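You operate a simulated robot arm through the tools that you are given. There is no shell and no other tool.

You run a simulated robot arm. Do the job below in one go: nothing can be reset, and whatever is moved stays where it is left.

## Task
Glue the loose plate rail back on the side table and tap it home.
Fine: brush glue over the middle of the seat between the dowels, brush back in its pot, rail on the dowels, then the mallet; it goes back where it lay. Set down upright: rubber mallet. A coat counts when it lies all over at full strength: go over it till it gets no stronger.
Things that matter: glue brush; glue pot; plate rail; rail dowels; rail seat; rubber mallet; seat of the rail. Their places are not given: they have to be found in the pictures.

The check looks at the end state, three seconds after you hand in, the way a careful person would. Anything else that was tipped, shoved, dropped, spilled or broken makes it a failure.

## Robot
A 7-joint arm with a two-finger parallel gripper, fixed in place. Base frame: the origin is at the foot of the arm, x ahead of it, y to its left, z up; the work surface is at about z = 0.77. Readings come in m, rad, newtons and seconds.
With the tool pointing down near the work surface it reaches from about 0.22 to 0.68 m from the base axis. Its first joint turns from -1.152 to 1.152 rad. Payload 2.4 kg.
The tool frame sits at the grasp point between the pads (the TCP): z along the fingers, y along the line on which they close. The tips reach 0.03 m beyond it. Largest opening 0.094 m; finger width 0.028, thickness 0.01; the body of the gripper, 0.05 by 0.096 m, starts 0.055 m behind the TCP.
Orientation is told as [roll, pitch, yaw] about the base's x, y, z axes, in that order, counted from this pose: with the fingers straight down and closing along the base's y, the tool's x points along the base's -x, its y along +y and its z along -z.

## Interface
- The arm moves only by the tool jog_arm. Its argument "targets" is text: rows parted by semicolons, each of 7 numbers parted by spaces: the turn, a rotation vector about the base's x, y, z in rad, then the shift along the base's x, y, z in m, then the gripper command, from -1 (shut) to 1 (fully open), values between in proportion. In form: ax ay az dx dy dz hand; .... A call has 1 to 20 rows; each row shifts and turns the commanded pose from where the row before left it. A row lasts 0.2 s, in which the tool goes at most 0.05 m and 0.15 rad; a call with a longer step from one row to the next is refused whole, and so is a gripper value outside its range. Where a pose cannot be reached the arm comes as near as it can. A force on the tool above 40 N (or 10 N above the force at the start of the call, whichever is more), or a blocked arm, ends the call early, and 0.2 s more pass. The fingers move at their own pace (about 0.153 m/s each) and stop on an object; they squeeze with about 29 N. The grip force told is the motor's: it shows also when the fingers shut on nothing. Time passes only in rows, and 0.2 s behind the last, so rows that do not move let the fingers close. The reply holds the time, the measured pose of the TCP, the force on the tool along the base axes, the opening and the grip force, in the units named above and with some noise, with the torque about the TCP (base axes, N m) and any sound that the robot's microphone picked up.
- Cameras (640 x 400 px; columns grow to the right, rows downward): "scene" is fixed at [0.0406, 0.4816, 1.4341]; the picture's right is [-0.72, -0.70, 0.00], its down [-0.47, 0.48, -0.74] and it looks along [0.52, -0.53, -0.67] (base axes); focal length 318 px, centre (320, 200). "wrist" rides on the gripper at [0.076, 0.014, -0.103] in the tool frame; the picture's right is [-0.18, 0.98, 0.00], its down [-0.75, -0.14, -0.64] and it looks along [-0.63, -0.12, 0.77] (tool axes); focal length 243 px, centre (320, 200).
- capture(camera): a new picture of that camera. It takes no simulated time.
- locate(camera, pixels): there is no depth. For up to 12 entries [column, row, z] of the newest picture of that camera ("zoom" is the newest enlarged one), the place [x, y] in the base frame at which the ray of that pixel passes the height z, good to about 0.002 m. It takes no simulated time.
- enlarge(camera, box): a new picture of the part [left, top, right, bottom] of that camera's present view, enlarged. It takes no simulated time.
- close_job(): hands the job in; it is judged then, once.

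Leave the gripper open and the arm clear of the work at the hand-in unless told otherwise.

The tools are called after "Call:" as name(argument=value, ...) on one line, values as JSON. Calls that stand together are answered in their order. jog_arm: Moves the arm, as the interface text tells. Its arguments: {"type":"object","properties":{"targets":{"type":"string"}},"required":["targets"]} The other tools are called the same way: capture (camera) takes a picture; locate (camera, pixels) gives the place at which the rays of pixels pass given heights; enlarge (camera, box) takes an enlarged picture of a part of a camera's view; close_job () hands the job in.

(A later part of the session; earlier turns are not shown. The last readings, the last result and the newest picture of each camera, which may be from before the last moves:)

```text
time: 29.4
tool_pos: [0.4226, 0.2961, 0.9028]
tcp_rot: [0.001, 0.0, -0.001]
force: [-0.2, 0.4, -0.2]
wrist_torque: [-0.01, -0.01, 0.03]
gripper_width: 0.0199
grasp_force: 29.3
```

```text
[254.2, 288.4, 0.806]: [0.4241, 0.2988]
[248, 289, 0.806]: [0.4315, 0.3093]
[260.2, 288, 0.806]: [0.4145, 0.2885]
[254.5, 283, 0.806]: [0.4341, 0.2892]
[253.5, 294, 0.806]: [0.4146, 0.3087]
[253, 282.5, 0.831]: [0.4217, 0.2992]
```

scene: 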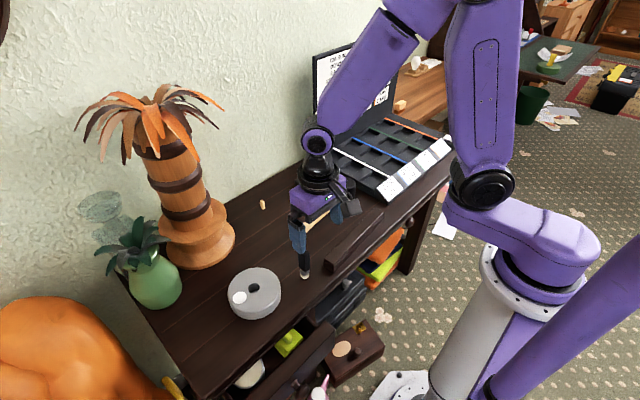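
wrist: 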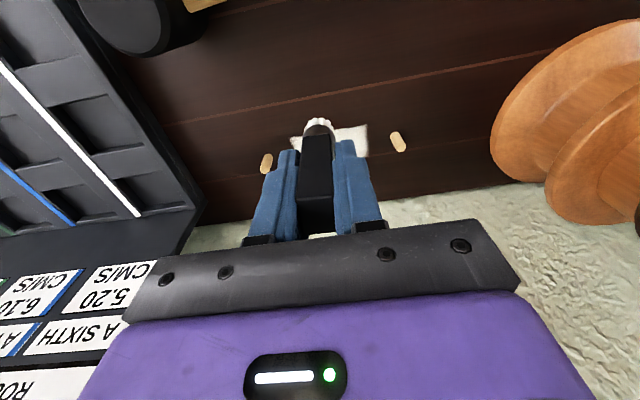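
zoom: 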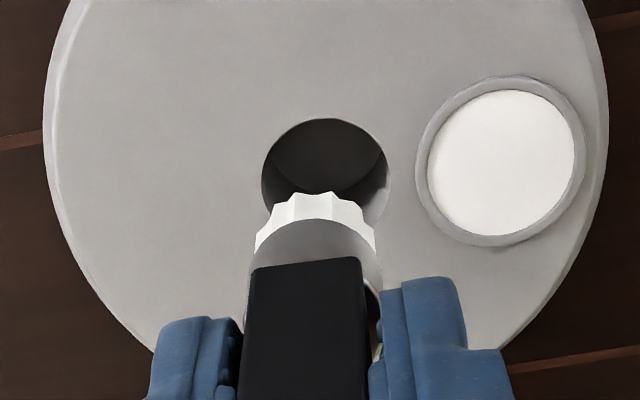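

The brush needs about +2.5 mm in y to be centred. I'll shift, lower into the mouth of the socket, and watch the lateral forces.

Call:
jog_arm(targets="0 0 0 -0.001 0.0027 -0.01 -1; 0 0 0 0 0 -0.01 -1; 0 0 0 0 0 -0.008 -1; 0 0 0 0 0 -0.006 -1; 0 0 0 0 0 0 -1")

Call:
enlarge(camera="scene", box=[200, 230, 296, 310])

Call:
enlarge(camera="wrist", box=[240, 70, 400, 170])

```text
time: 30.6
tool_pos: [0.4221, 0.2987, 0.8686]
tcp_rot: [0.0, -0.001, 0.001]
force: [-0.1, 0.3, -0.5]
wrist_torque: [0.07, -0.02, 0.01]
gripper_width: 0.0201
grasp_force: 28.9
```

```text
5.00 times, centred on (248, 270) of scene
```

zoom: 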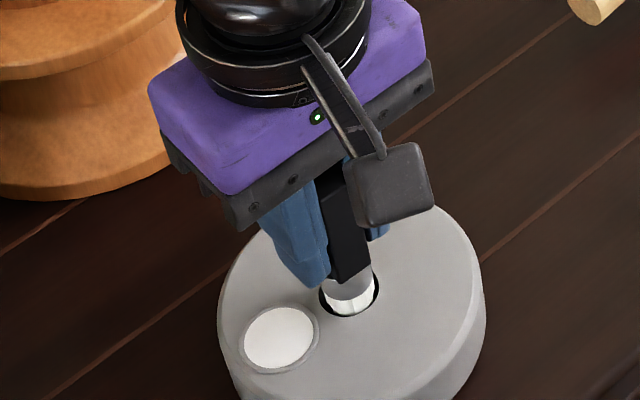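

```text
4.00 times, centred on (320, 120) of wrist
```

zoom: 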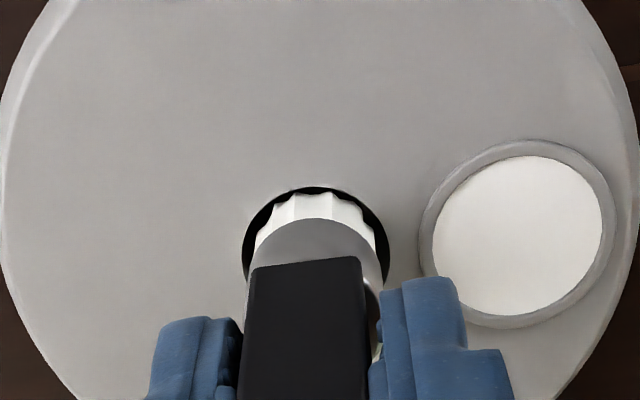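

The brush is well centred in the socket mouth. I'll lower in small steps until it meets the floor.

Call:
jog_arm(targets="0 0 0 0 0 -0.006 -1; 0 0 0 0 0 -0.005 -1; 0 0 0 0 0 0 -1")

Call:
jog_arm(targets="0 0 0 0 0 -0.002 -1; 0 0 0 0 0 -0.002 -1; 0 0 0 0 0 0 -1")

Call:
enlarge(camera="scene", box=[200, 230, 296, 310])

```text
time: 31.4
tool_pos: [0.4237, 0.2981, 0.8572]
tcp_rot: [0.0, 0.0, -0.001]
force: [-0.9, 0.2, -1.0]
wrist_torque: [-0.03, -0.03, -0.01]
gripper_width: 0.0201
grasp_force: 29.3
```

```text
time: 32.2
tool_pos: [0.4232, 0.2991, 0.8529]
tcp_rot: [0.0, 0.0, -0.002]
force: [-0.5, 0.8, -0.5]
wrist_torque: [0.03, 0.02, -0.01]
gripper_width: 0.02
grasp_force: 28.9
```

```text
5.00 times, centred on (248, 270) of scene
```

zoom: 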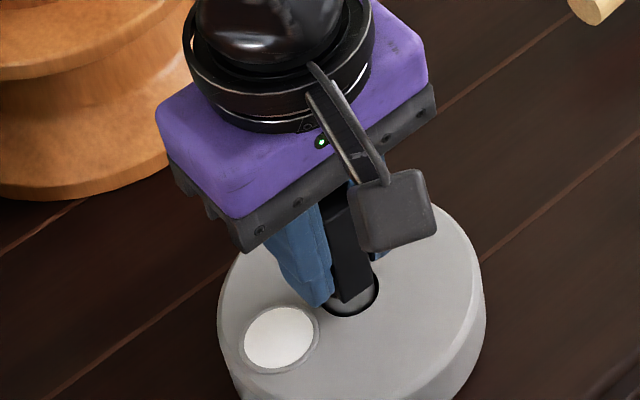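

No floor contact yet (bristle bottom ≈0.781). I'll continue in small steps.

Call:
jog_arm(targets="0 0 0 0 0 -0.002 -1; 0 0 0 0 0 0 -1")

Call:
jog_arm(targets="0 0 0 0 0 -0.002 -1; 0 0 0 0 0 0 -1")

Call:
jog_arm(targets="0 0 0 0 0 -0.0015 -1; 0 0 0 0 0 0 -1")

```text
time: 32.8
tool_pos: [0.4239, 0.2982, 0.8507]
tcp_rot: [-0.001, -0.002, -0.001]
force: [0.5, -0.6, -0.5]
wrist_torque: [0.02, 0.01, -0.01]
gripper_width: 0.02
grasp_force: 28.5
```

```text
time: 33.4
tool_pos: [0.4216, 0.2995, 0.8487]
tcp_rot: [-0.002, 0.0, 0.002]
force: [0.0, 0.0, -0.5]
wrist_torque: [-0.04, -0.02, 0.0]
gripper_width: 0.02
grasp_force: 28.7
```

```text
time: 34.0
tool_pos: [0.422, 0.3, 0.8476]
tcp_rot: [0.0, -0.001, 0.0]
force: [0.6, -0.3, 0.0]
wrist_torque: [-0.01, -0.03, 0.01]
gripper_width: 0.0201
grasp_force: 29.1
```

Still free. I'll keep going down in 1.5 mm steps.

Call:
jog_arm(targets="0 0 0 0 0 -0.0015 -1; 0 0 0 0 0 0 -1")

Call:
jog_arm(targets="0 0 0 0 0 -0.0015 -1; 0 0 0 0 0 0 -1")

Call:
enlarge(camera="scene", box=[200, 230, 296, 310])

Call:
enlarge(camera="wrist", box=[240, 70, 400, 170])

```text
time: 34.6
tool_pos: [0.4232, 0.2994, 0.8483]
tcp_rot: [0.003, -0.005, -0.002]
force: [1.4, -5.1, 26.8]
wrist_torque: [-0.12, 0.64, -0.03]
gripper_width: 0.02
grasp_force: 29.5
heard: snap
```

```text
time: 35.2
tool_pos: [0.4244, 0.299, 0.8448]
tcp_rot: [0.005, -0.005, -0.001]
force: [9.6, -7.2, 32.8]
wrist_torque: [-0.14, 0.34, 0.05]
gripper_width: 0.0199
grasp_force: 28.6
```

```text
5.00 times, centred on (248, 270) of scene
```

zoom: 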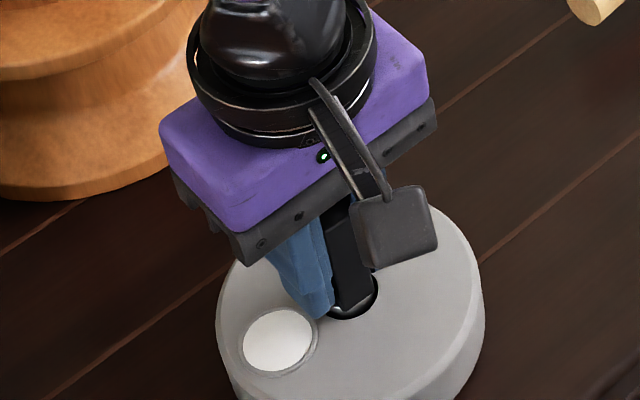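

```text
4.00 times, centred on (320, 120) of wrist
```

zoom: 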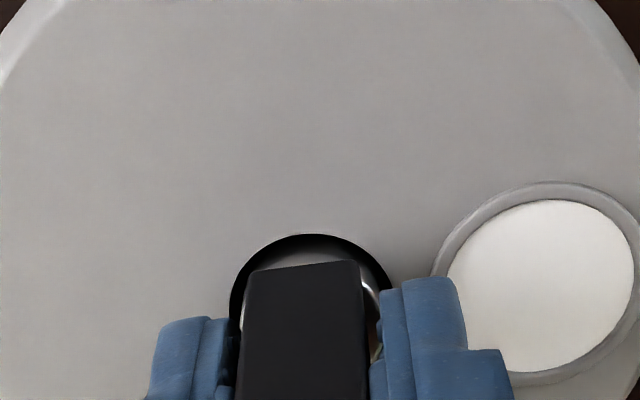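

A snap was heard and the force is now 33 N: the brush has bottomed in the socket. I'll ease off slightly, then open the fingers a little and look.

Call:
jog_arm(targets="0 0 0 0 0 0.002 -1; 0 0 0 0 0 0 -1; 0 0 0 0 0 0 -0.3; 0 0 0 0 0 0 -0.3")

Call:
enlarge(camera="scene", box=[200, 230, 296, 310])

```text
time: 36.2
tool_pos: [0.4216, 0.3005, 0.8461]
tcp_rot: [0.0, 0.0, 0.0]
force: [0.9, 0.7, -0.3]
wrist_torque: [0.02, -0.02, 0.0]
gripper_width: 0.0329
grasp_force: 0.2
heard: snap
```

```text
5.00 times, centred on (248, 270) of scene
```

zoom: 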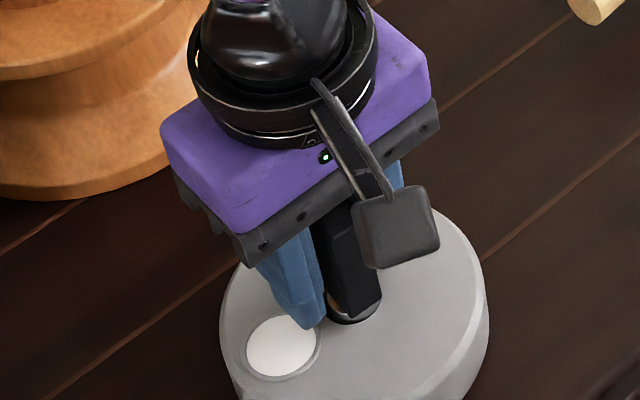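

The fingers are free of the brush. I'll lift straight up and check that it stands in the pot.

Call:
jog_arm(targets="0 0 0 0 0 0.02 -0.3; 0 0 0 0 0 0.03 -0.3; 0 0 0 0 0 0.04 -0.3; 0 0 0 0 0 0.02 -0.3; 0 0 0 -0.03 -0.04 0 -0.3; 0 0 0 -0.03 -0.04 0 -0.3; 0 0 0 0 0 0 0")

Call:
capture(camera="scene")

Call:
enlarge(camera="scene", box=[200, 230, 296, 320])

Call:
capture(camera="wrist")

```text
time: 37.8
tool_pos: [0.3634, 0.2192, 0.9566]
tcp_rot: [0.0, 0.0, 0.0]
force: [0.0, 0.1, -0.4]
wrist_torque: [-0.03, -0.04, 0.04]
gripper_width: 0.047
grasp_force: 0.0
```

```text
taken
```

scene: 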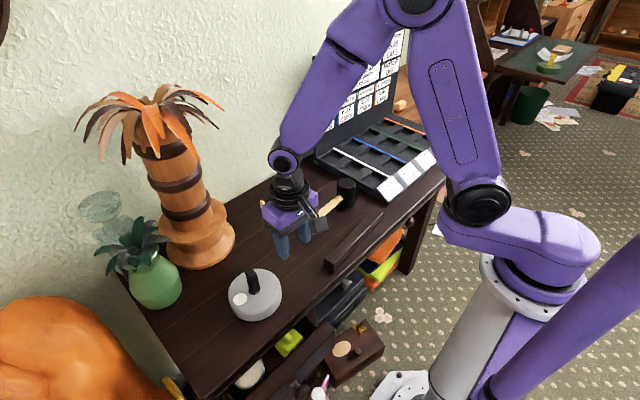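

```text
4.44 times, centred on (248, 275) of scene
```

zoom: 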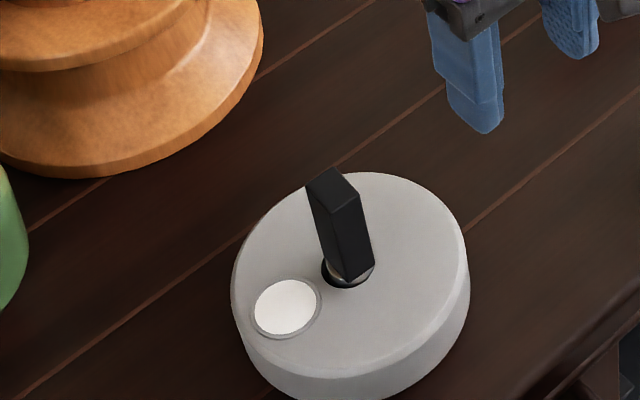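

```text
taken
```

wrist: 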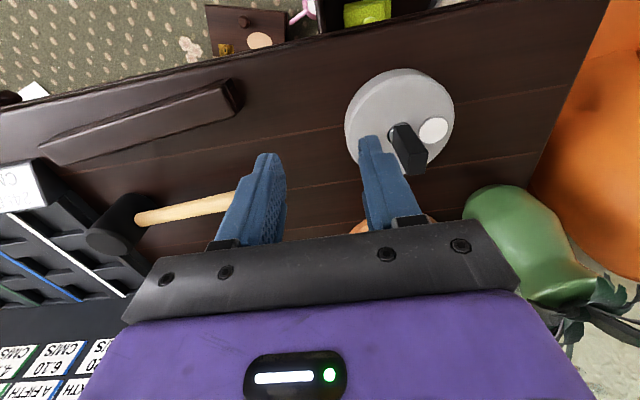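

The brush stands in the pot socket, leaning slightly on the wall, and the pot hasn't moved. Next is the rail, so I'll enlarge it in both views.

Call:
enlarge(camera="scene", box=[310, 195, 400, 285])

Call:
enlarge(camera="wrist", box=[30, 60, 260, 180])

```text
4.44 times, centred on (355, 240) of scene
```

zoom: 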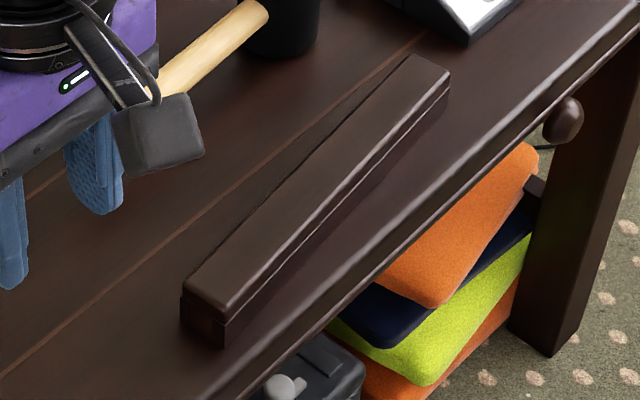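

```text
2.78 times, centred on (145, 120) of wrist
```

zoom: 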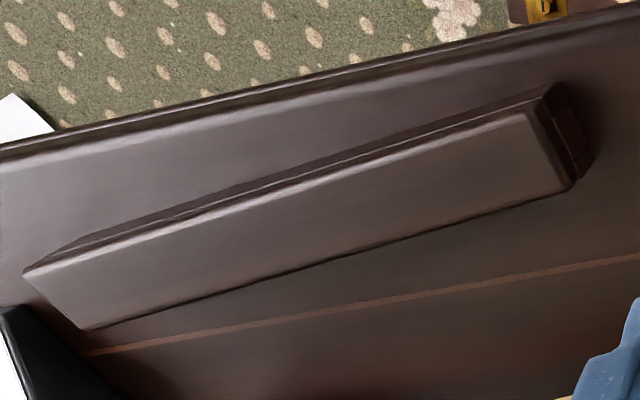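

I'll triangulate the rail's top corners at several heights.

Call:
locate(camera="scene", pixels=[[325.3, 259.8, 0.8], [334.7, 265.9, 0.8], [375.3, 207.8, 0.8], [384.3, 211.9, 0.8], [325.3, 259.8, 0.81], [334.7, 265.9, 0.81], [375.3, 207.8, 0.81], [384.3, 211.9, 0.81], [333, 272.7, 0.77], [325.3, 259.8, 0.79], [384.3, 211.9, 0.79]])

Call:
locate(camera="wrist", pixels=[[235.6, 116.4, 0.8], [222.3, 85.8, 0.8], [60.5, 166, 0.8], [37.8, 145.9, 0.8], [235.6, 116.4, 0.81], [222.3, 85.8, 0.81], [60.5, 166, 0.81], [37.8, 145.9, 0.81], [235.6, 116.4, 0.79], [37.8, 145.9, 0.79]])

```text
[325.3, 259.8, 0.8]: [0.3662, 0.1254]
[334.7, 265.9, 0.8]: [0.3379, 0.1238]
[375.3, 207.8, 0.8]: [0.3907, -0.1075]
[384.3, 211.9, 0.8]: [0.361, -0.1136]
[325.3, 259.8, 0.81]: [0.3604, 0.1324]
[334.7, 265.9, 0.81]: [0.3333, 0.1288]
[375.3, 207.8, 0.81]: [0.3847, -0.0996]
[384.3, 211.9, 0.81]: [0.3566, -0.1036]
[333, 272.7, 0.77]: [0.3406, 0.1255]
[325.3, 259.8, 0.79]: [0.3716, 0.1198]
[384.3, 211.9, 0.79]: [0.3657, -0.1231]
```

```text
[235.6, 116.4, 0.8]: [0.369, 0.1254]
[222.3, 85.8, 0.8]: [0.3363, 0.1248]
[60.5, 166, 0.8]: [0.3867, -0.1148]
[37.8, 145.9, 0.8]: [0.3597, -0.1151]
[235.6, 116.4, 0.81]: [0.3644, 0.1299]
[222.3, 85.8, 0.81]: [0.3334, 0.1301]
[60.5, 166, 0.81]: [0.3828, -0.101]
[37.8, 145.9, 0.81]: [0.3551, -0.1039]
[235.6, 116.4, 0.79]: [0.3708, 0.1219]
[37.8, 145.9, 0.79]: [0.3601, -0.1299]
```

The views agree at rail top z≈0.80: centre about (0.363, 0.006), 0.239 m long and 0.030 m wide, turned about +0.095 rad from the y axis. I'll turn the tool to yaw -1.476 above the rail centre.

Call:
jog_arm(targets="0 0 -0.1476 0 -0.0213 0 0.28; 0 0 -0.1476 0 -0.0213 0 0.28; 0 0 -0.1476 0 -0.0213 0 0.28; 0 0 -0.1476 0 -0.0213 0 0.28; 0 0 -0.1476 0 -0.0213 0 0.28; 0 0 -0.1476 0 -0.0213 0 0.28; 0 0 -0.1476 0 -0.0213 0 0.28; 0 0 -0.1476 0 -0.0213 0 0.28; 0 0 -0.1476 0 -0.0213 0 0.28; 0 0 -0.1476 0 -0.0213 0 0.28; 0 0 0 0 0 0 0.28")

Call:
capture(camera="wrist")

Call:
capture(camera="scene")

```text
time: 40.2
tool_pos: [0.3636, 0.0067, 0.9543]
tcp_rot: [0.001, -0.001, -1.477]
force: [-0.7, -0.2, -1.1]
wrist_torque: [0.01, 0.02, 0.0]
gripper_width: 0.06
grasp_force: 0.0
```

```text
taken
```

wrist: 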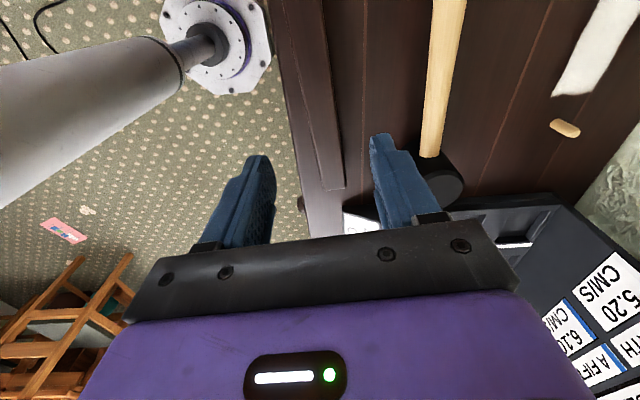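

```text
taken
```

scene: 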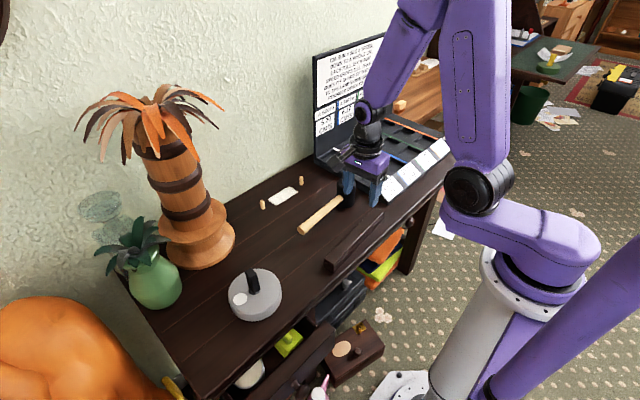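

The rail runs down the middle between the fingers. I'll descend to z≈0.87 and check alignment.

Call:
jog_arm(targets="0 0 0 0 0 -0.04 0.28; 0 0 0 0 0 -0.04 0.28; 0 0 0 0 0 0 0.28")

Call:
capture(camera="wrist")

Call:
enlarge(camera="scene", box=[310, 165, 420, 285])

```text
time: 41.0
tool_pos: [0.3628, 0.0079, 0.8747]
tcp_rot: [0.002, 0.0, -1.477]
force: [-0.3, 0.7, 0.6]
wrist_torque: [-0.01, -0.02, 0.01]
gripper_width: 0.0602
grasp_force: 0.1
```

```text
taken
```

wrist: 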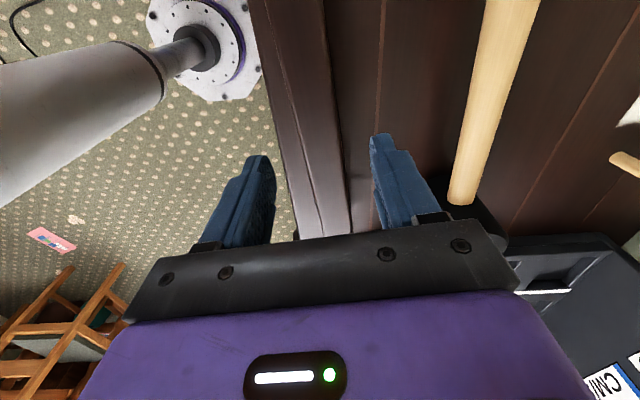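

```text
3.33 times, centred on (365, 225) of scene
```

zoom: 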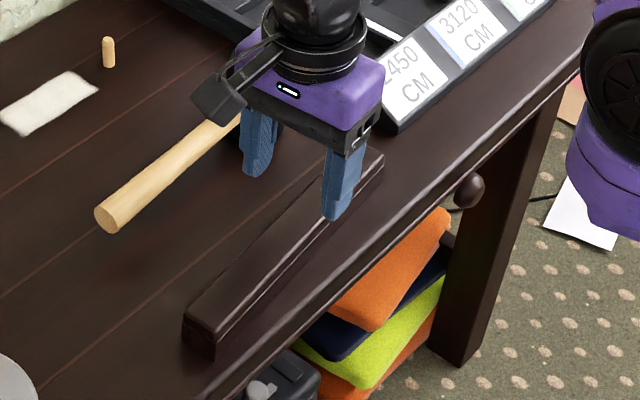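

I'll enlarge the wrist view of the rail between the fingers.

Call:
enlarge(camera="wrist", box=[220, 0, 460, 240])

```text
1.67 times, centred on (340, 120) of wrist
```

zoom: 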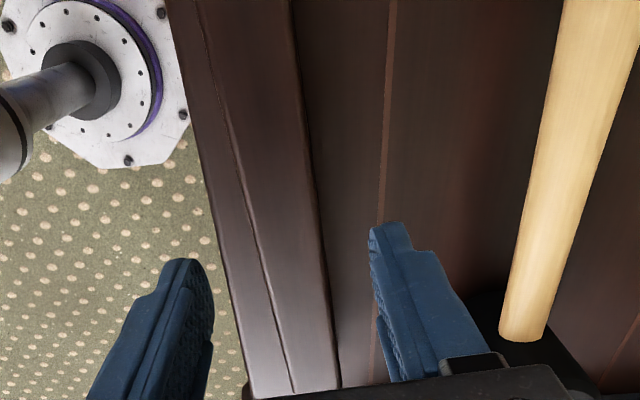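

I'll locate the rail's top edges from this view.

Call:
locate(camera="zoom", pixels=[[220, 100, 0.8], [305, 100, 0.8], [245, 200, 0.8], [318, 200, 0.8], [271, 300, 0.8], [330, 300, 0.8], [291, 380, 0.8], [340, 385, 0.8]])

```text
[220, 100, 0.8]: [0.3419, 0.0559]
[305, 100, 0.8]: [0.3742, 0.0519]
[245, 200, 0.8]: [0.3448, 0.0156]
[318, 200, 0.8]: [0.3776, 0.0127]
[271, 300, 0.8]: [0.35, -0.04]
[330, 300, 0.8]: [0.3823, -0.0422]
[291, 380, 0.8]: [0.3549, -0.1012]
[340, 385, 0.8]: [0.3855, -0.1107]
```

The rail centreline passes x≈0.362 at y≈0.006, so the tool is centred. I'll descend to z≈0.811 and close.

Call:
jog_arm(targets="0 0 0 -0.0005 -0.0015 -0.03 0.28; 0 0 0 0 0 -0.025 0.28; 0 0 0 0 0 -0.0085 0.28; 0 0 0 0 0 0 0.28; 0 0 0 0 0 0 -1; 0 0 0 0 0 0 -1; 0 0 0 0 0 0 -1")

Call:
enlarge(camera="scene", box=[310, 165, 420, 285])

```text
time: 42.6
tool_pos: [0.3634, 0.0051, 0.8133]
tcp_rot: [0.001, 0.0, -1.475]
force: [-0.5, -0.6, 0.2]
wrist_torque: [-0.01, 0.0, 0.0]
gripper_width: 0.0316
grasp_force: 29.0
```

```text
3.33 times, centred on (365, 225) of scene
```

zoom: 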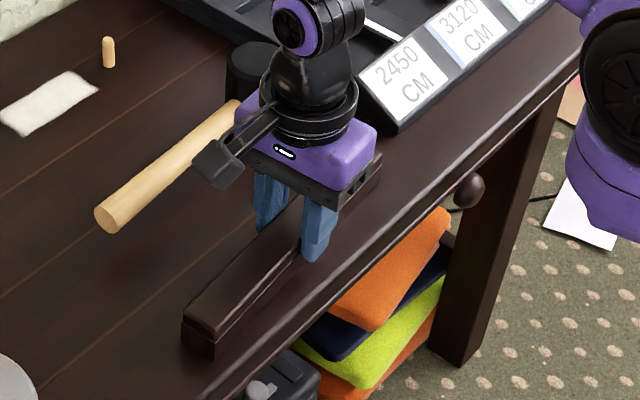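

The rail is gripped at 0.0316 m. I'll lift it 0.14 m, clear of the mallet, and square it to the dowel line.

Call:
jog_arm(targets="0 0 0 0 0 0.03 -1; 0 0 0 0 0 0.04 -1; 0 0 0 0 0 0.04 -1; 0 0 -0.05 0 0 0.03 -1; 0 0 -0.045 0 0 0 -1; 0 0 0 0 0 0 -1")

Call:
capture(camera="scene")

Call:
enlarge(camera="scene", box=[280, 130, 420, 250])

Call:
capture(camera="wrist")

```text
time: 44.0
tool_pos: [0.3636, 0.0032, 0.9535]
tcp_rot: [0.0, 0.0, -1.572]
force: [-0.6, 0.6, -1.2]
wrist_torque: [-0.01, 0.02, 0.02]
gripper_width: 0.0318
grasp_force: 29.4
```

```text
taken
```

scene: 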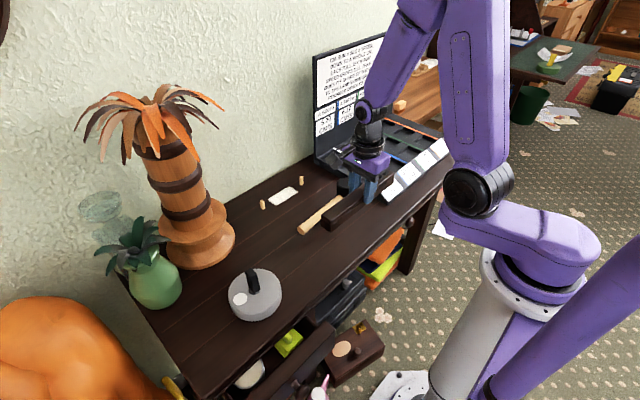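

```text
3.33 times, centred on (350, 190) of scene
```

zoom: 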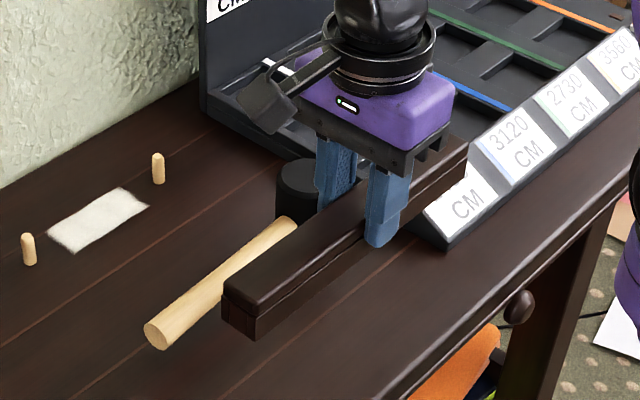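

```text
taken
```

wrist: 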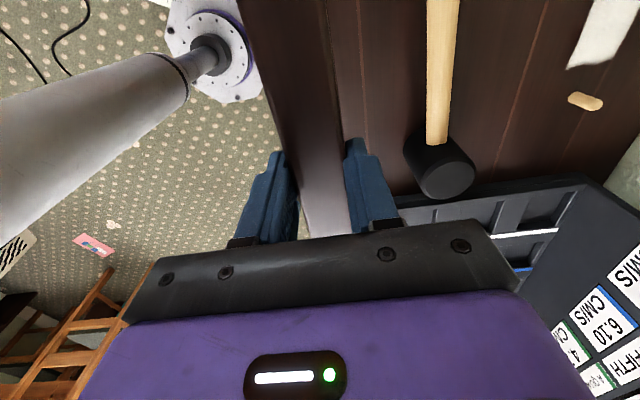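

I'll check the rail's ends relative to the tool (rail top now ≈0.940).

Call:
locate(camera="zoom", pixels=[[223, 288, 0.94], [262, 314, 0.94], [467, 146, 0.94], [256, 338, 0.91], [223, 312, 0.91], [28, 262, 0.77], [158, 181, 0.77]])

Call:
enlarge(camera="wrist", box=[200, 0, 440, 240])

```text
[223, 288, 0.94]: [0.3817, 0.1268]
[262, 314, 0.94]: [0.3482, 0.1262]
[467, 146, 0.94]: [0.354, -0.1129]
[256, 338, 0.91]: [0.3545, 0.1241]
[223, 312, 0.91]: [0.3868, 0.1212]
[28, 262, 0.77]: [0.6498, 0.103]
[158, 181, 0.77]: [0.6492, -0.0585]
```

```text
1.67 times, centred on (320, 120) of wrist
```

zoom: 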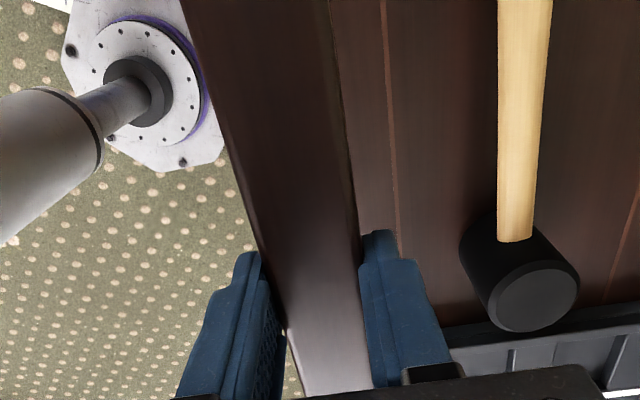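

I'll check how far the wall is behind the dowels before moving in.

Call:
locate(camera="scene", pixels=[[254, 186.1, 0.77], [314, 155.5, 0.77], [284, 171, 0.77]])

Call:
jog_arm(targets="0 0 0 0.04 0.003 0 -1; 0 0 0 0.04 0.003 0 -1; 0 0 0 0.04 0.003 0 -1; 0 0 0 0.04 0.003 0 -1; 0 0 0 0.04 0.003 0 -1; 0 0 0 0.04 0.0015 0 -1; 0 0 0 0 0 0 -1")

Call:
capture(camera="scene")

Call:
capture(camera="wrist")

```text
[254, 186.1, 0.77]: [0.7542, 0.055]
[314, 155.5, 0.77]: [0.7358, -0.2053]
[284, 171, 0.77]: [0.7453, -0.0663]
```

```text
time: 45.6
tool_pos: [0.6015, 0.0213, 0.9515]
tcp_rot: [-0.001, 0.002, -1.572]
force: [0.9, 0.1, -1.0]
wrist_torque: [0.0, 0.0, -0.01]
gripper_width: 0.0317
grasp_force: 28.9
```

```text
taken
```

scene: 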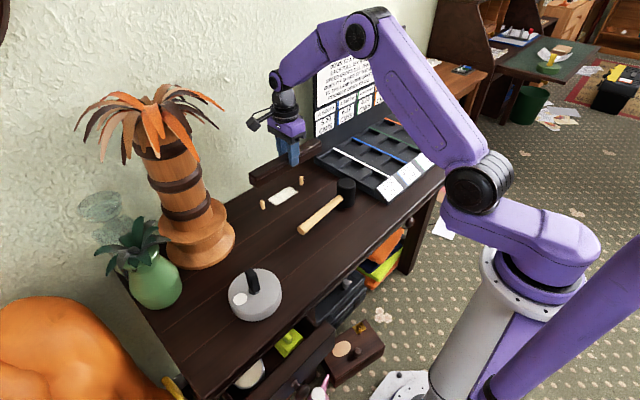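

```text
taken
```

wrist: 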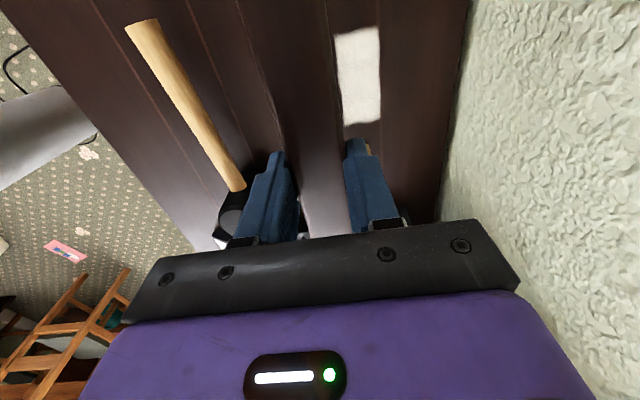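

The wall is at x≈0.745, which is clear. I'll move over the dowels and lower so the rail bottom is about 3 cm above their tops.

Call:
jog_arm(targets="0 0 0 0.023 -0.001 0 -1; 0 0 0 0.022 -0.001 0 -1; 0 0 0 0 0 -0.035 -1; 0 0 0 0 0 -0.035 -1; 0 0 0 0 0 0 -1")

Call:
enlarge(camera="scene", box=[235, 130, 345, 220])

Call:
enlarge(camera="wrist", box=[200, 0, 440, 240])

```text
time: 46.8
tool_pos: [0.6454, 0.0172, 0.8836]
tcp_rot: [0.001, 0.001, -1.57]
force: [0.3, -0.4, -1.6]
wrist_torque: [0.02, 0.02, -0.03]
gripper_width: 0.0316
grasp_force: 29.1
```

```text
4.44 times, centred on (290, 175) of scene
```

zoom: 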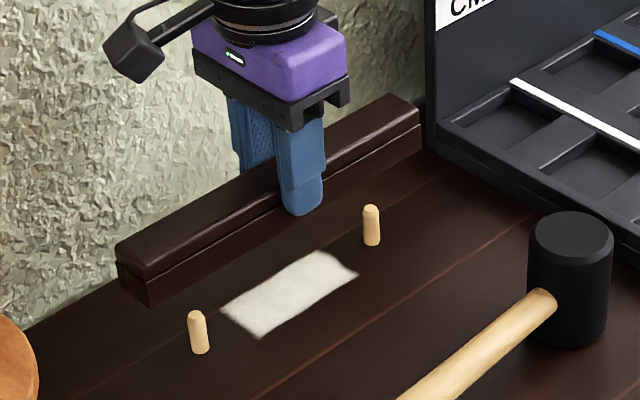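

```text
1.67 times, centred on (320, 120) of wrist
```

zoom: 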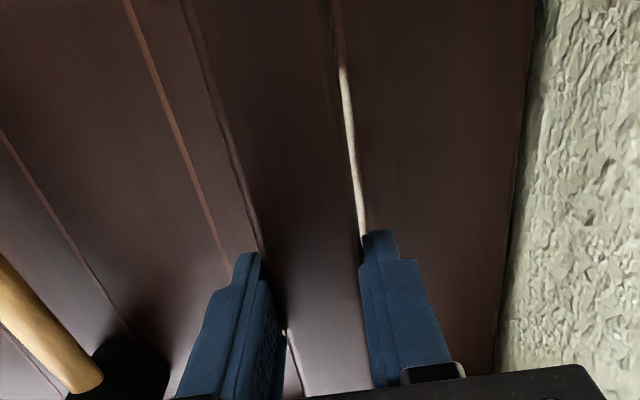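

I'll check the clearance of the rail's far end from the display box, then lower to just above the dowel tops.

Call:
locate(camera="scene", pixels=[[315.2, 161.5, 0.77], [315.2, 161.5, 0.78], [384.7, 156.8, 0.87]])

Call:
jog_arm(targets="0 0 0 0.001 0.001 -0.02 -1; 0 0 0 0 0 -0.009 -1; 0 0 0 0 0 0 -1")

Call:
enlarge(camera="scene", box=[235, 140, 331, 220])

```text
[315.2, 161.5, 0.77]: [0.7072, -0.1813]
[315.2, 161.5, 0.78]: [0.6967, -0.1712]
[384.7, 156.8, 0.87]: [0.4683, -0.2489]
```

```text
time: 47.6
tool_pos: [0.6488, 0.0193, 0.8537]
tcp_rot: [0.0, -0.002, -1.571]
force: [0.6, -0.9, -2.2]
wrist_torque: [0.0, -0.02, 0.04]
gripper_width: 0.0318
grasp_force: 28.8
```

```text
5.00 times, centred on (283, 180) of scene
```

zoom: 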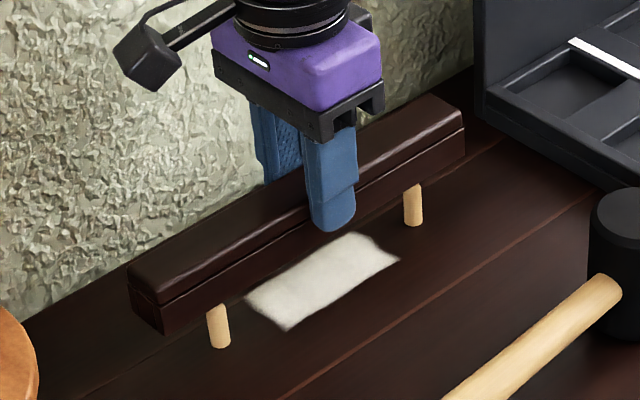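

I'll compare the rail's bottom front corners (z≈0.810) with the dowels, all through the scene camera so its bias cancels.

Call:
locate(camera="zoom", pixels=[[163, 334, 0.81], [465, 159, 0.81], [132, 310, 0.81], [166, 305, 0.84], [463, 128, 0.84], [130, 272, 0.84], [219, 345, 0.77], [414, 222, 0.77], [217, 309, 0.797], [412, 188, 0.797]])

```text
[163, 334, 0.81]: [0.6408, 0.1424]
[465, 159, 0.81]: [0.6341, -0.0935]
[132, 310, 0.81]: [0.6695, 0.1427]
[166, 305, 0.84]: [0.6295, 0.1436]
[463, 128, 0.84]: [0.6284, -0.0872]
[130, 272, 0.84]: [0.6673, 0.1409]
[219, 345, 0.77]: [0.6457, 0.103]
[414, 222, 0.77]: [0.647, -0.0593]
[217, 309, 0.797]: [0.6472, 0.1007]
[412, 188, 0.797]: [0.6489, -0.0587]
```

Compared in the same camera, the rail sits about 3 mm too far in +y. I'll shift and lower gently in small steps, watching force and torque.

Call:
jog_arm(targets="0 0 0 -0.001 -0.003 0 -1; 0 0 0 0 0 -0.004 -1; 0 0 0 0 0 -0.003 -1; 0 0 0 0 0 0 -1")

Call:
jog_arm(targets="0 0 0 0 0 -0.002 -1; 0 0 0 0 0 -0.001 -1; 0 0 0 0 0 0 -1")

Call:
enlarge(camera="scene", box=[235, 140, 331, 220])

```text
time: 48.6
tool_pos: [0.6469, 0.0159, 0.846]
tcp_rot: [0.0, 0.001, -1.572]
force: [-0.5, -0.1, -0.6]
wrist_torque: [-0.01, -0.01, 0.03]
gripper_width: 0.0315
grasp_force: 29.1
```

```text
time: 49.4
tool_pos: [0.6474, 0.0172, 0.8436]
tcp_rot: [0.0, 0.0, -1.573]
force: [0.4, 0.0, -1.1]
wrist_torque: [-0.02, -0.03, 0.0]
gripper_width: 0.0315
grasp_force: 28.8
```

```text
5.00 times, centred on (283, 180) of scene
```

zoom: 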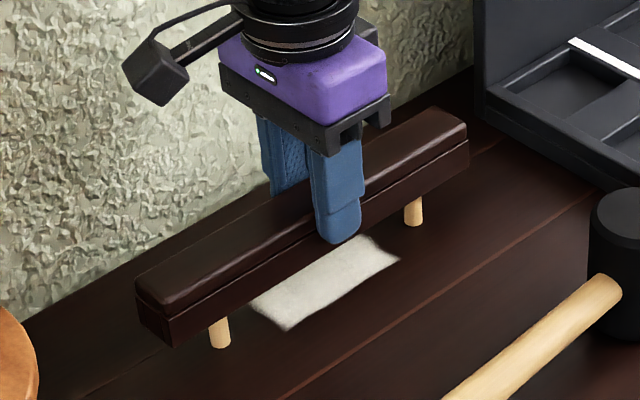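

The rail bottom is at about 0.800, with no contact so far. I'll continue down in 1 mm steps.

Call:
jog_arm(targets="0 0 0 0 0 -0.0015 -1; 0 0 0 0 0 0 -1")

Call:
jog_arm(targets="0 0 0 0 0 -0.0015 -1; 0 0 0 0 0 0 -1")

Call:
jog_arm(targets="0 0 0 0 0 -0.0015 -1; 0 0 0 0 0 0 -1")

```text
time: 50.0
tool_pos: [0.6466, 0.0163, 0.8416]
tcp_rot: [-0.001, -0.001, -1.571]
force: [-0.5, -0.3, -1.0]
wrist_torque: [0.04, -0.04, -0.01]
gripper_width: 0.0316
grasp_force: 29.4
```

```text
time: 50.6
tool_pos: [0.6463, 0.0174, 0.8388]
tcp_rot: [-0.001, 0.0, -1.571]
force: [-0.4, 0.7, -1.1]
wrist_torque: [0.04, 0.02, -0.03]
gripper_width: 0.0317
grasp_force: 28.9
```

```text
time: 51.2
tool_pos: [0.6455, 0.0168, 0.8386]
tcp_rot: [0.0, 0.001, -1.57]
force: [0.6, -0.4, -0.6]
wrist_torque: [0.03, 0.0, -0.02]
gripper_width: 0.0316
grasp_force: 28.6
```

Still free at rail bottom ≈0.795. I'll continue.

Call:
jog_arm(targets="0 0 0 0 0 -0.0015 -1; 0 0 0 0 0 0 -1")

Call:
jog_arm(targets="0 0 0 0 0 -0.0015 -1; 0 0 0 0 0 0 -1")

Call:
enlarge(camera="scene", box=[235, 140, 331, 220])

```text
time: 51.8
tool_pos: [0.6461, 0.0157, 0.837]
tcp_rot: [0.002, 0.0, -1.571]
force: [-0.1, 0.0, -0.1]
wrist_torque: [0.0, 0.0, 0.05]
gripper_width: 0.0318
grasp_force: 28.8
```

```text
time: 52.4
tool_pos: [0.6474, 0.015, 0.8361]
tcp_rot: [0.0, 0.002, -1.571]
force: [0.6, 0.1, -0.9]
wrist_torque: [0.02, 0.01, 0.02]
gripper_width: 0.0315
grasp_force: 28.9
```

```text
5.00 times, centred on (283, 180) of scene
```

zoom: 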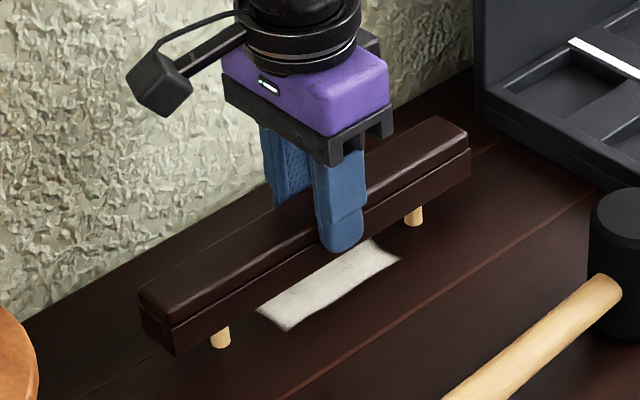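

No force yet, so the dowels may already be entering the holes. I'll continue down.

Call:
jog_arm(targets="0 0 0 0 0 -0.0015 -1; 0 0 0 0 0 0 -1")

Call:
jog_arm(targets="0 0 0 0 0 -0.0015 -1; 0 0 0 0 0 0 -1")

Call:
jog_arm(targets="0 0 0 0 0 -0.0015 -1; 0 0 0 0 0 0 -1")

Call:
enlarge(camera="scene", box=[235, 140, 331, 220])

```text
time: 53.0
tool_pos: [0.646, 0.016, 0.8351]
tcp_rot: [0.001, 0.0, -1.571]
force: [-0.5, -1.2, -1.5]
wrist_torque: [-0.04, -0.01, 0.01]
gripper_width: 0.0318
grasp_force: 28.5
```

```text
time: 53.6
tool_pos: [0.6453, 0.0156, 0.8327]
tcp_rot: [0.0, 0.0, -1.571]
force: [-0.9, 0.3, -0.8]
wrist_torque: [-0.01, -0.01, -0.02]
gripper_width: 0.0316
grasp_force: 29.1
```

```text
time: 54.2
tool_pos: [0.646, 0.0161, 0.8312]
tcp_rot: [-0.001, -0.001, -1.571]
force: [0.7, 1.2, -1.1]
wrist_torque: [0.0, 0.0, 0.01]
gripper_width: 0.0317
grasp_force: 29.1
```

```text
5.00 times, centred on (283, 180) of scene
```

zoom: 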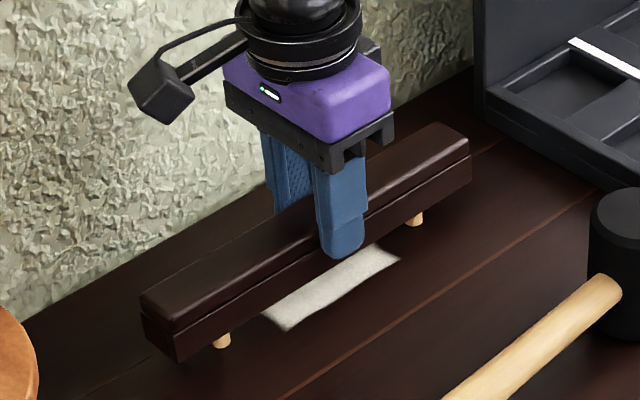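

The rail bottom is at about 0.788, below the dowel tops, and moving freely, so the dowels are in the holes. I'll continue down.

Call:
jog_arm(targets="0 0 0 0 0 -0.002 -1; 0 0 0 0 0 0 -1")

Call:
jog_arm(targets="0 0 0 0 0 -0.002 -1; 0 0 0 0 0 0 -1")

Call:
jog_arm(targets="0 0 0 0 0 -0.002 -1; 0 0 0 0 0 0 -1")

Call:
enlarge(camera="scene", box=[235, 140, 331, 220])

```text
time: 54.8
tool_pos: [0.6471, 0.0157, 0.8295]
tcp_rot: [0.0, 0.001, -1.572]
force: [0.0, 0.4, -1.9]
wrist_torque: [0.01, 0.03, -0.01]
gripper_width: 0.0318
grasp_force: 29.0
```

```text
time: 55.4
tool_pos: [0.6456, 0.0166, 0.8287]
tcp_rot: [-0.001, 0.0, -1.57]
force: [0.4, -0.6, -1.8]
wrist_torque: [-0.01, 0.03, 0.0]
gripper_width: 0.0316
grasp_force: 29.1
```

```text
time: 56.0
tool_pos: [0.6465, 0.0167, 0.8273]
tcp_rot: [0.0, 0.0, -1.572]
force: [0.0, 0.4, -1.8]
wrist_torque: [0.0, -0.02, 0.02]
gripper_width: 0.0319
grasp_force: 29.1
```

```text
5.00 times, centred on (283, 180) of scene
```

zoom: 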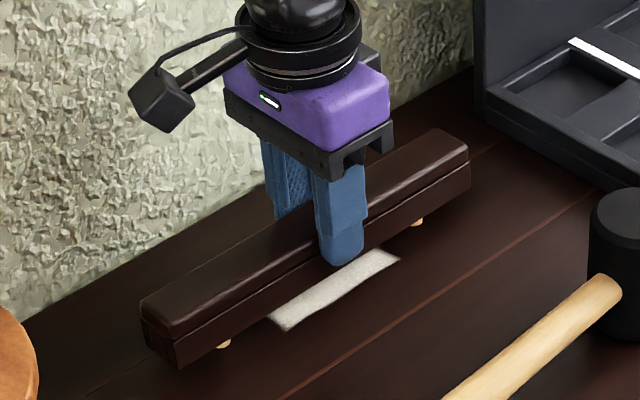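

It's still moving down with no notable force. I'll continue.

Call:
jog_arm(targets="0 0 0 0 0 -0.002 -1; 0 0 0 0 0 0 -1; 0 0 0 0 0 0 -1")

Call:
jog_arm(targets="0 0 0 0 0 -0.002 -1; 0 0 0 0 0 0 -1; 0 0 0 0 0 0 -1")

Call:
jog_arm(targets="0 0 0 0 0 -0.002 -1; 0 0 0 0 0 0 -1; 0 0 0 0 0 0 -1")

Call:
enlarge(camera="scene", box=[235, 140, 331, 220])

```text
time: 56.8
tool_pos: [0.6472, 0.0172, 0.824]
tcp_rot: [0.0, 0.0, -1.571]
force: [-0.3, -0.1, -1.2]
wrist_torque: [0.04, -0.03, 0.01]
gripper_width: 0.0316
grasp_force: 29.1
```

```text
time: 57.6
tool_pos: [0.6472, 0.0166, 0.8215]
tcp_rot: [0.003, -0.001, -1.571]
force: [-4.1, 0.5, 9.9]
wrist_torque: [0.03, 0.13, 0.02]
gripper_width: 0.0315
grasp_force: 29.3
```

```text
time: 58.4
tool_pos: [0.6476, 0.0161, 0.8214]
tcp_rot: [0.003, 0.0, -1.571]
force: [-4.4, -1.3, 25.2]
wrist_torque: [0.03, 0.21, 0.11]
gripper_width: 0.0317
grasp_force: 29.2
```

```text
5.00 times, centred on (283, 180) of scene
```

zoom: 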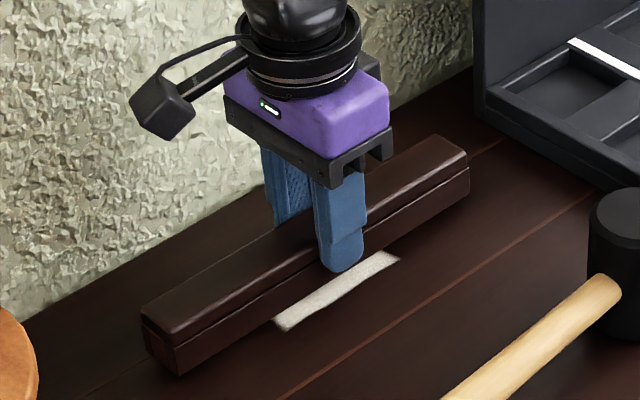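

Resistance of 25 N with the rail bottom at about 0.778: it's on the dowels and needs the mallet for the last ~8 mm. I'll relax the push, open, and rise straight up.

Call:
jog_arm(targets="0 0 0 0 0 0.003 -1; 0 0 0 0 0 0 -1; 0 0 0 0 0 0 -0.1; 0 0 0 0 0 0 0.1; 0 0 0 0 0 0 0.1; 0 0 0 0 0 0.03 0.1; 0 0 0 0 0 0.04 0.1; 0 0 0 0 0 0.04 0.1; 0 0 0 0 0 0 0.1")

Call:
enlarge(camera="scene", box=[235, 130, 345, 220])

Call:
capture(camera="wrist")

```text
time: 60.4
tool_pos: [0.6489, 0.0178, 0.9338]
tcp_rot: [0.001, 0.0, -1.569]
force: [0.2, -0.2, 0.9]
wrist_torque: [0.0, -0.02, 0.03]
gripper_width: 0.0518
grasp_force: 0.2
```

```text
4.44 times, centred on (290, 175) of scene
```

zoom: 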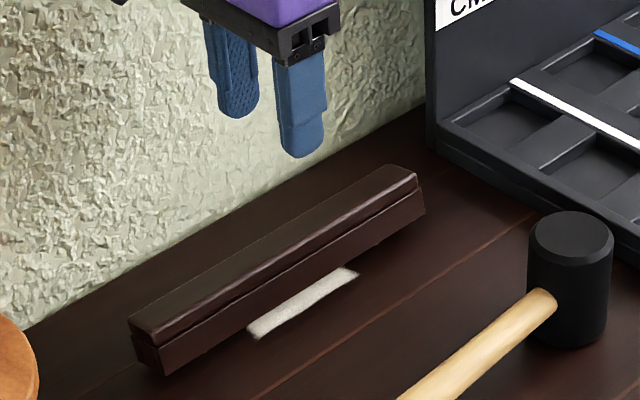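

```text
taken
```

wrist: 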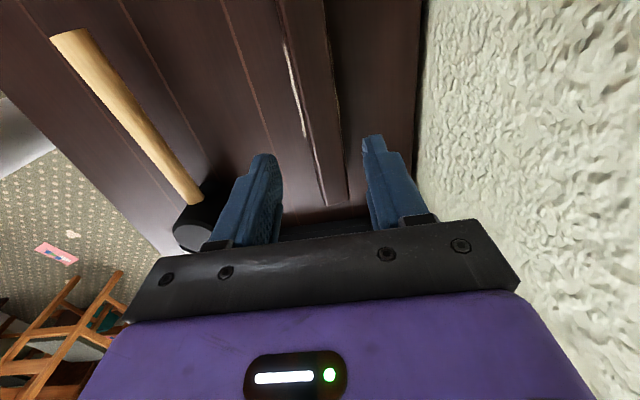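

The rail seems to have leaned a little after release, so I'll look closer in both views.

Call:
enlarge(camera="wrist", box=[220, 0, 440, 220])

Call:
enlarge(camera="scene", box=[260, 160, 340, 220])

Call:
enlarge(camera="scene", box=[235, 180, 299, 228])

```text
1.82 times, centred on (330, 110) of wrist
```

zoom: 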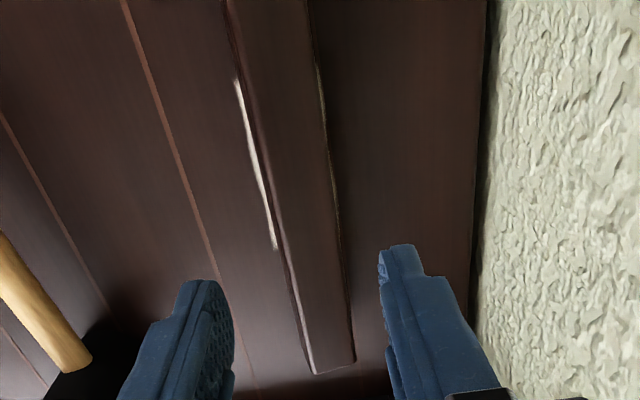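

```text
6.67 times, centred on (300, 190) of scene
```

zoom: 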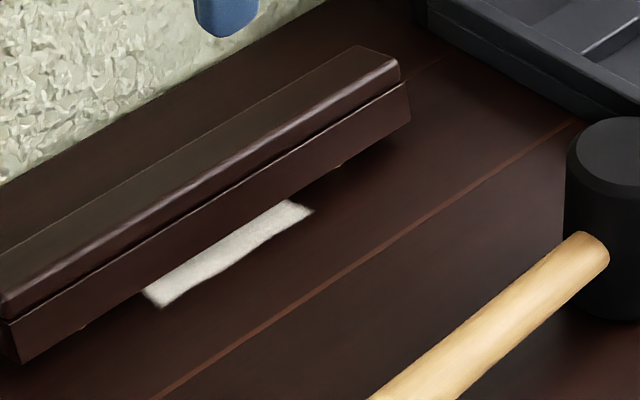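

```text
8.33 times, centred on (267, 204) of scene
```

zoom: 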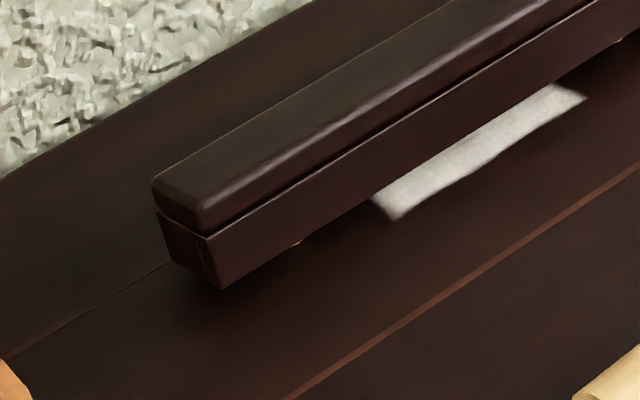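

The rail is still on the dowels (slivers of wood show under it) but leans back toward the wall. I'll re-grip it so the parallel pads square it up, press it down further, and release without lifting.

Call:
jog_arm(targets="0 0 0 0 0 -0.04 0.28; 0 0 0 0 0 -0.04 0.28; 0 0 0 0 0 -0.02 0.28; 0 0 0 0 0 -0.012 0.28; 0 0 0 0 0 0 0.28")

Call:
enlarge(camera="scene", box=[235, 140, 331, 220])

Call:
enlarge(camera="wrist", box=[220, 0, 440, 240])

```text
time: 61.6
tool_pos: [0.648, 0.016, 0.8207]
tcp_rot: [-0.001, 0.002, -1.572]
force: [1.3, -0.7, -0.1]
wrist_torque: [0.01, -0.03, 0.0]
gripper_width: 0.0603
grasp_force: 0.1
```

```text
5.00 times, centred on (283, 180) of scene
```

zoom: 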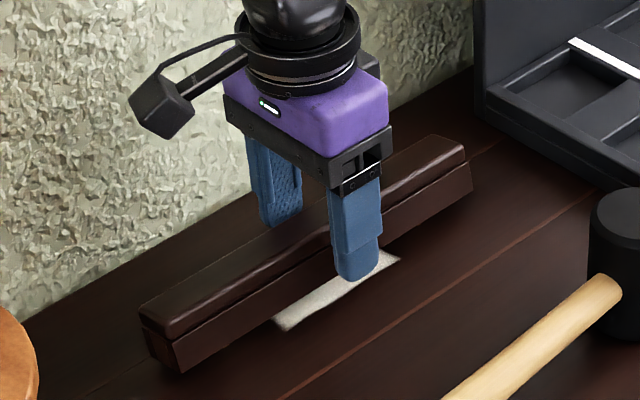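

```text
1.67 times, centred on (330, 120) of wrist
```

zoom: 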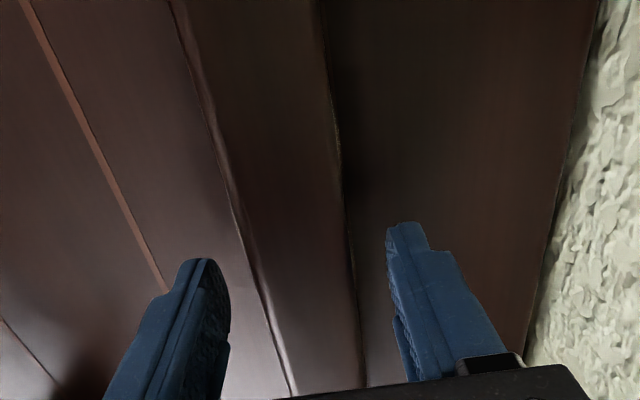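

The fingers straddle the rail. I'll close to square it and look.

Call:
jog_arm(targets="0 0 0 0 0 0 0; 0 0 0 0 0 0 -1; 0 0 0 0 0 0 -1; 0 0 0 0 0 0 -1")

Call:
enlarge(camera="scene", box=[235, 140, 331, 220])

```text
time: 62.6
tool_pos: [0.6473, 0.0161, 0.8203]
tcp_rot: [-0.005, 0.0, -1.57]
force: [-6.4, -0.1, 0.4]
wrist_torque: [-0.03, 0.21, 0.02]
gripper_width: 0.0316
grasp_force: 29.0
```

```text
5.00 times, centred on (283, 180) of scene
```

zoom: 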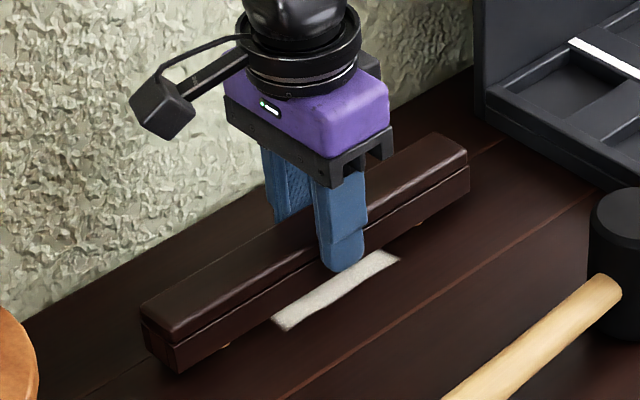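

It's squared, but the tool feels -6 N in x, so the grip sits about 1 mm too far toward the wall relative to the dowels. I'll shift -x until that vanishes, then press down.

Call:
jog_arm(targets="0 0 0 -0.001 0 0 -1; 0 0 0 0 0 0 -1; 0 0 0 0 0 0 -1")

Call:
jog_arm(targets="0 0 0 0 0 -0.002 -1; 0 0 0 0 0 0 -1; 0 0 0 0 0 0 -1")

```text
time: 63.4
tool_pos: [0.6458, 0.0158, 0.8218]
tcp_rot: [0.003, 0.0, -1.573]
force: [0.4, 0.6, -1.3]
wrist_torque: [0.0, -0.01, -0.03]
gripper_width: 0.0316
grasp_force: 28.8
```

```text
time: 64.2
tool_pos: [0.6458, 0.0169, 0.819]
tcp_rot: [0.002, 0.001, -1.573]
force: [-3.2, -1.4, 12.0]
wrist_torque: [-0.1, 0.06, 0.01]
gripper_width: 0.0315
grasp_force: 29.0
```

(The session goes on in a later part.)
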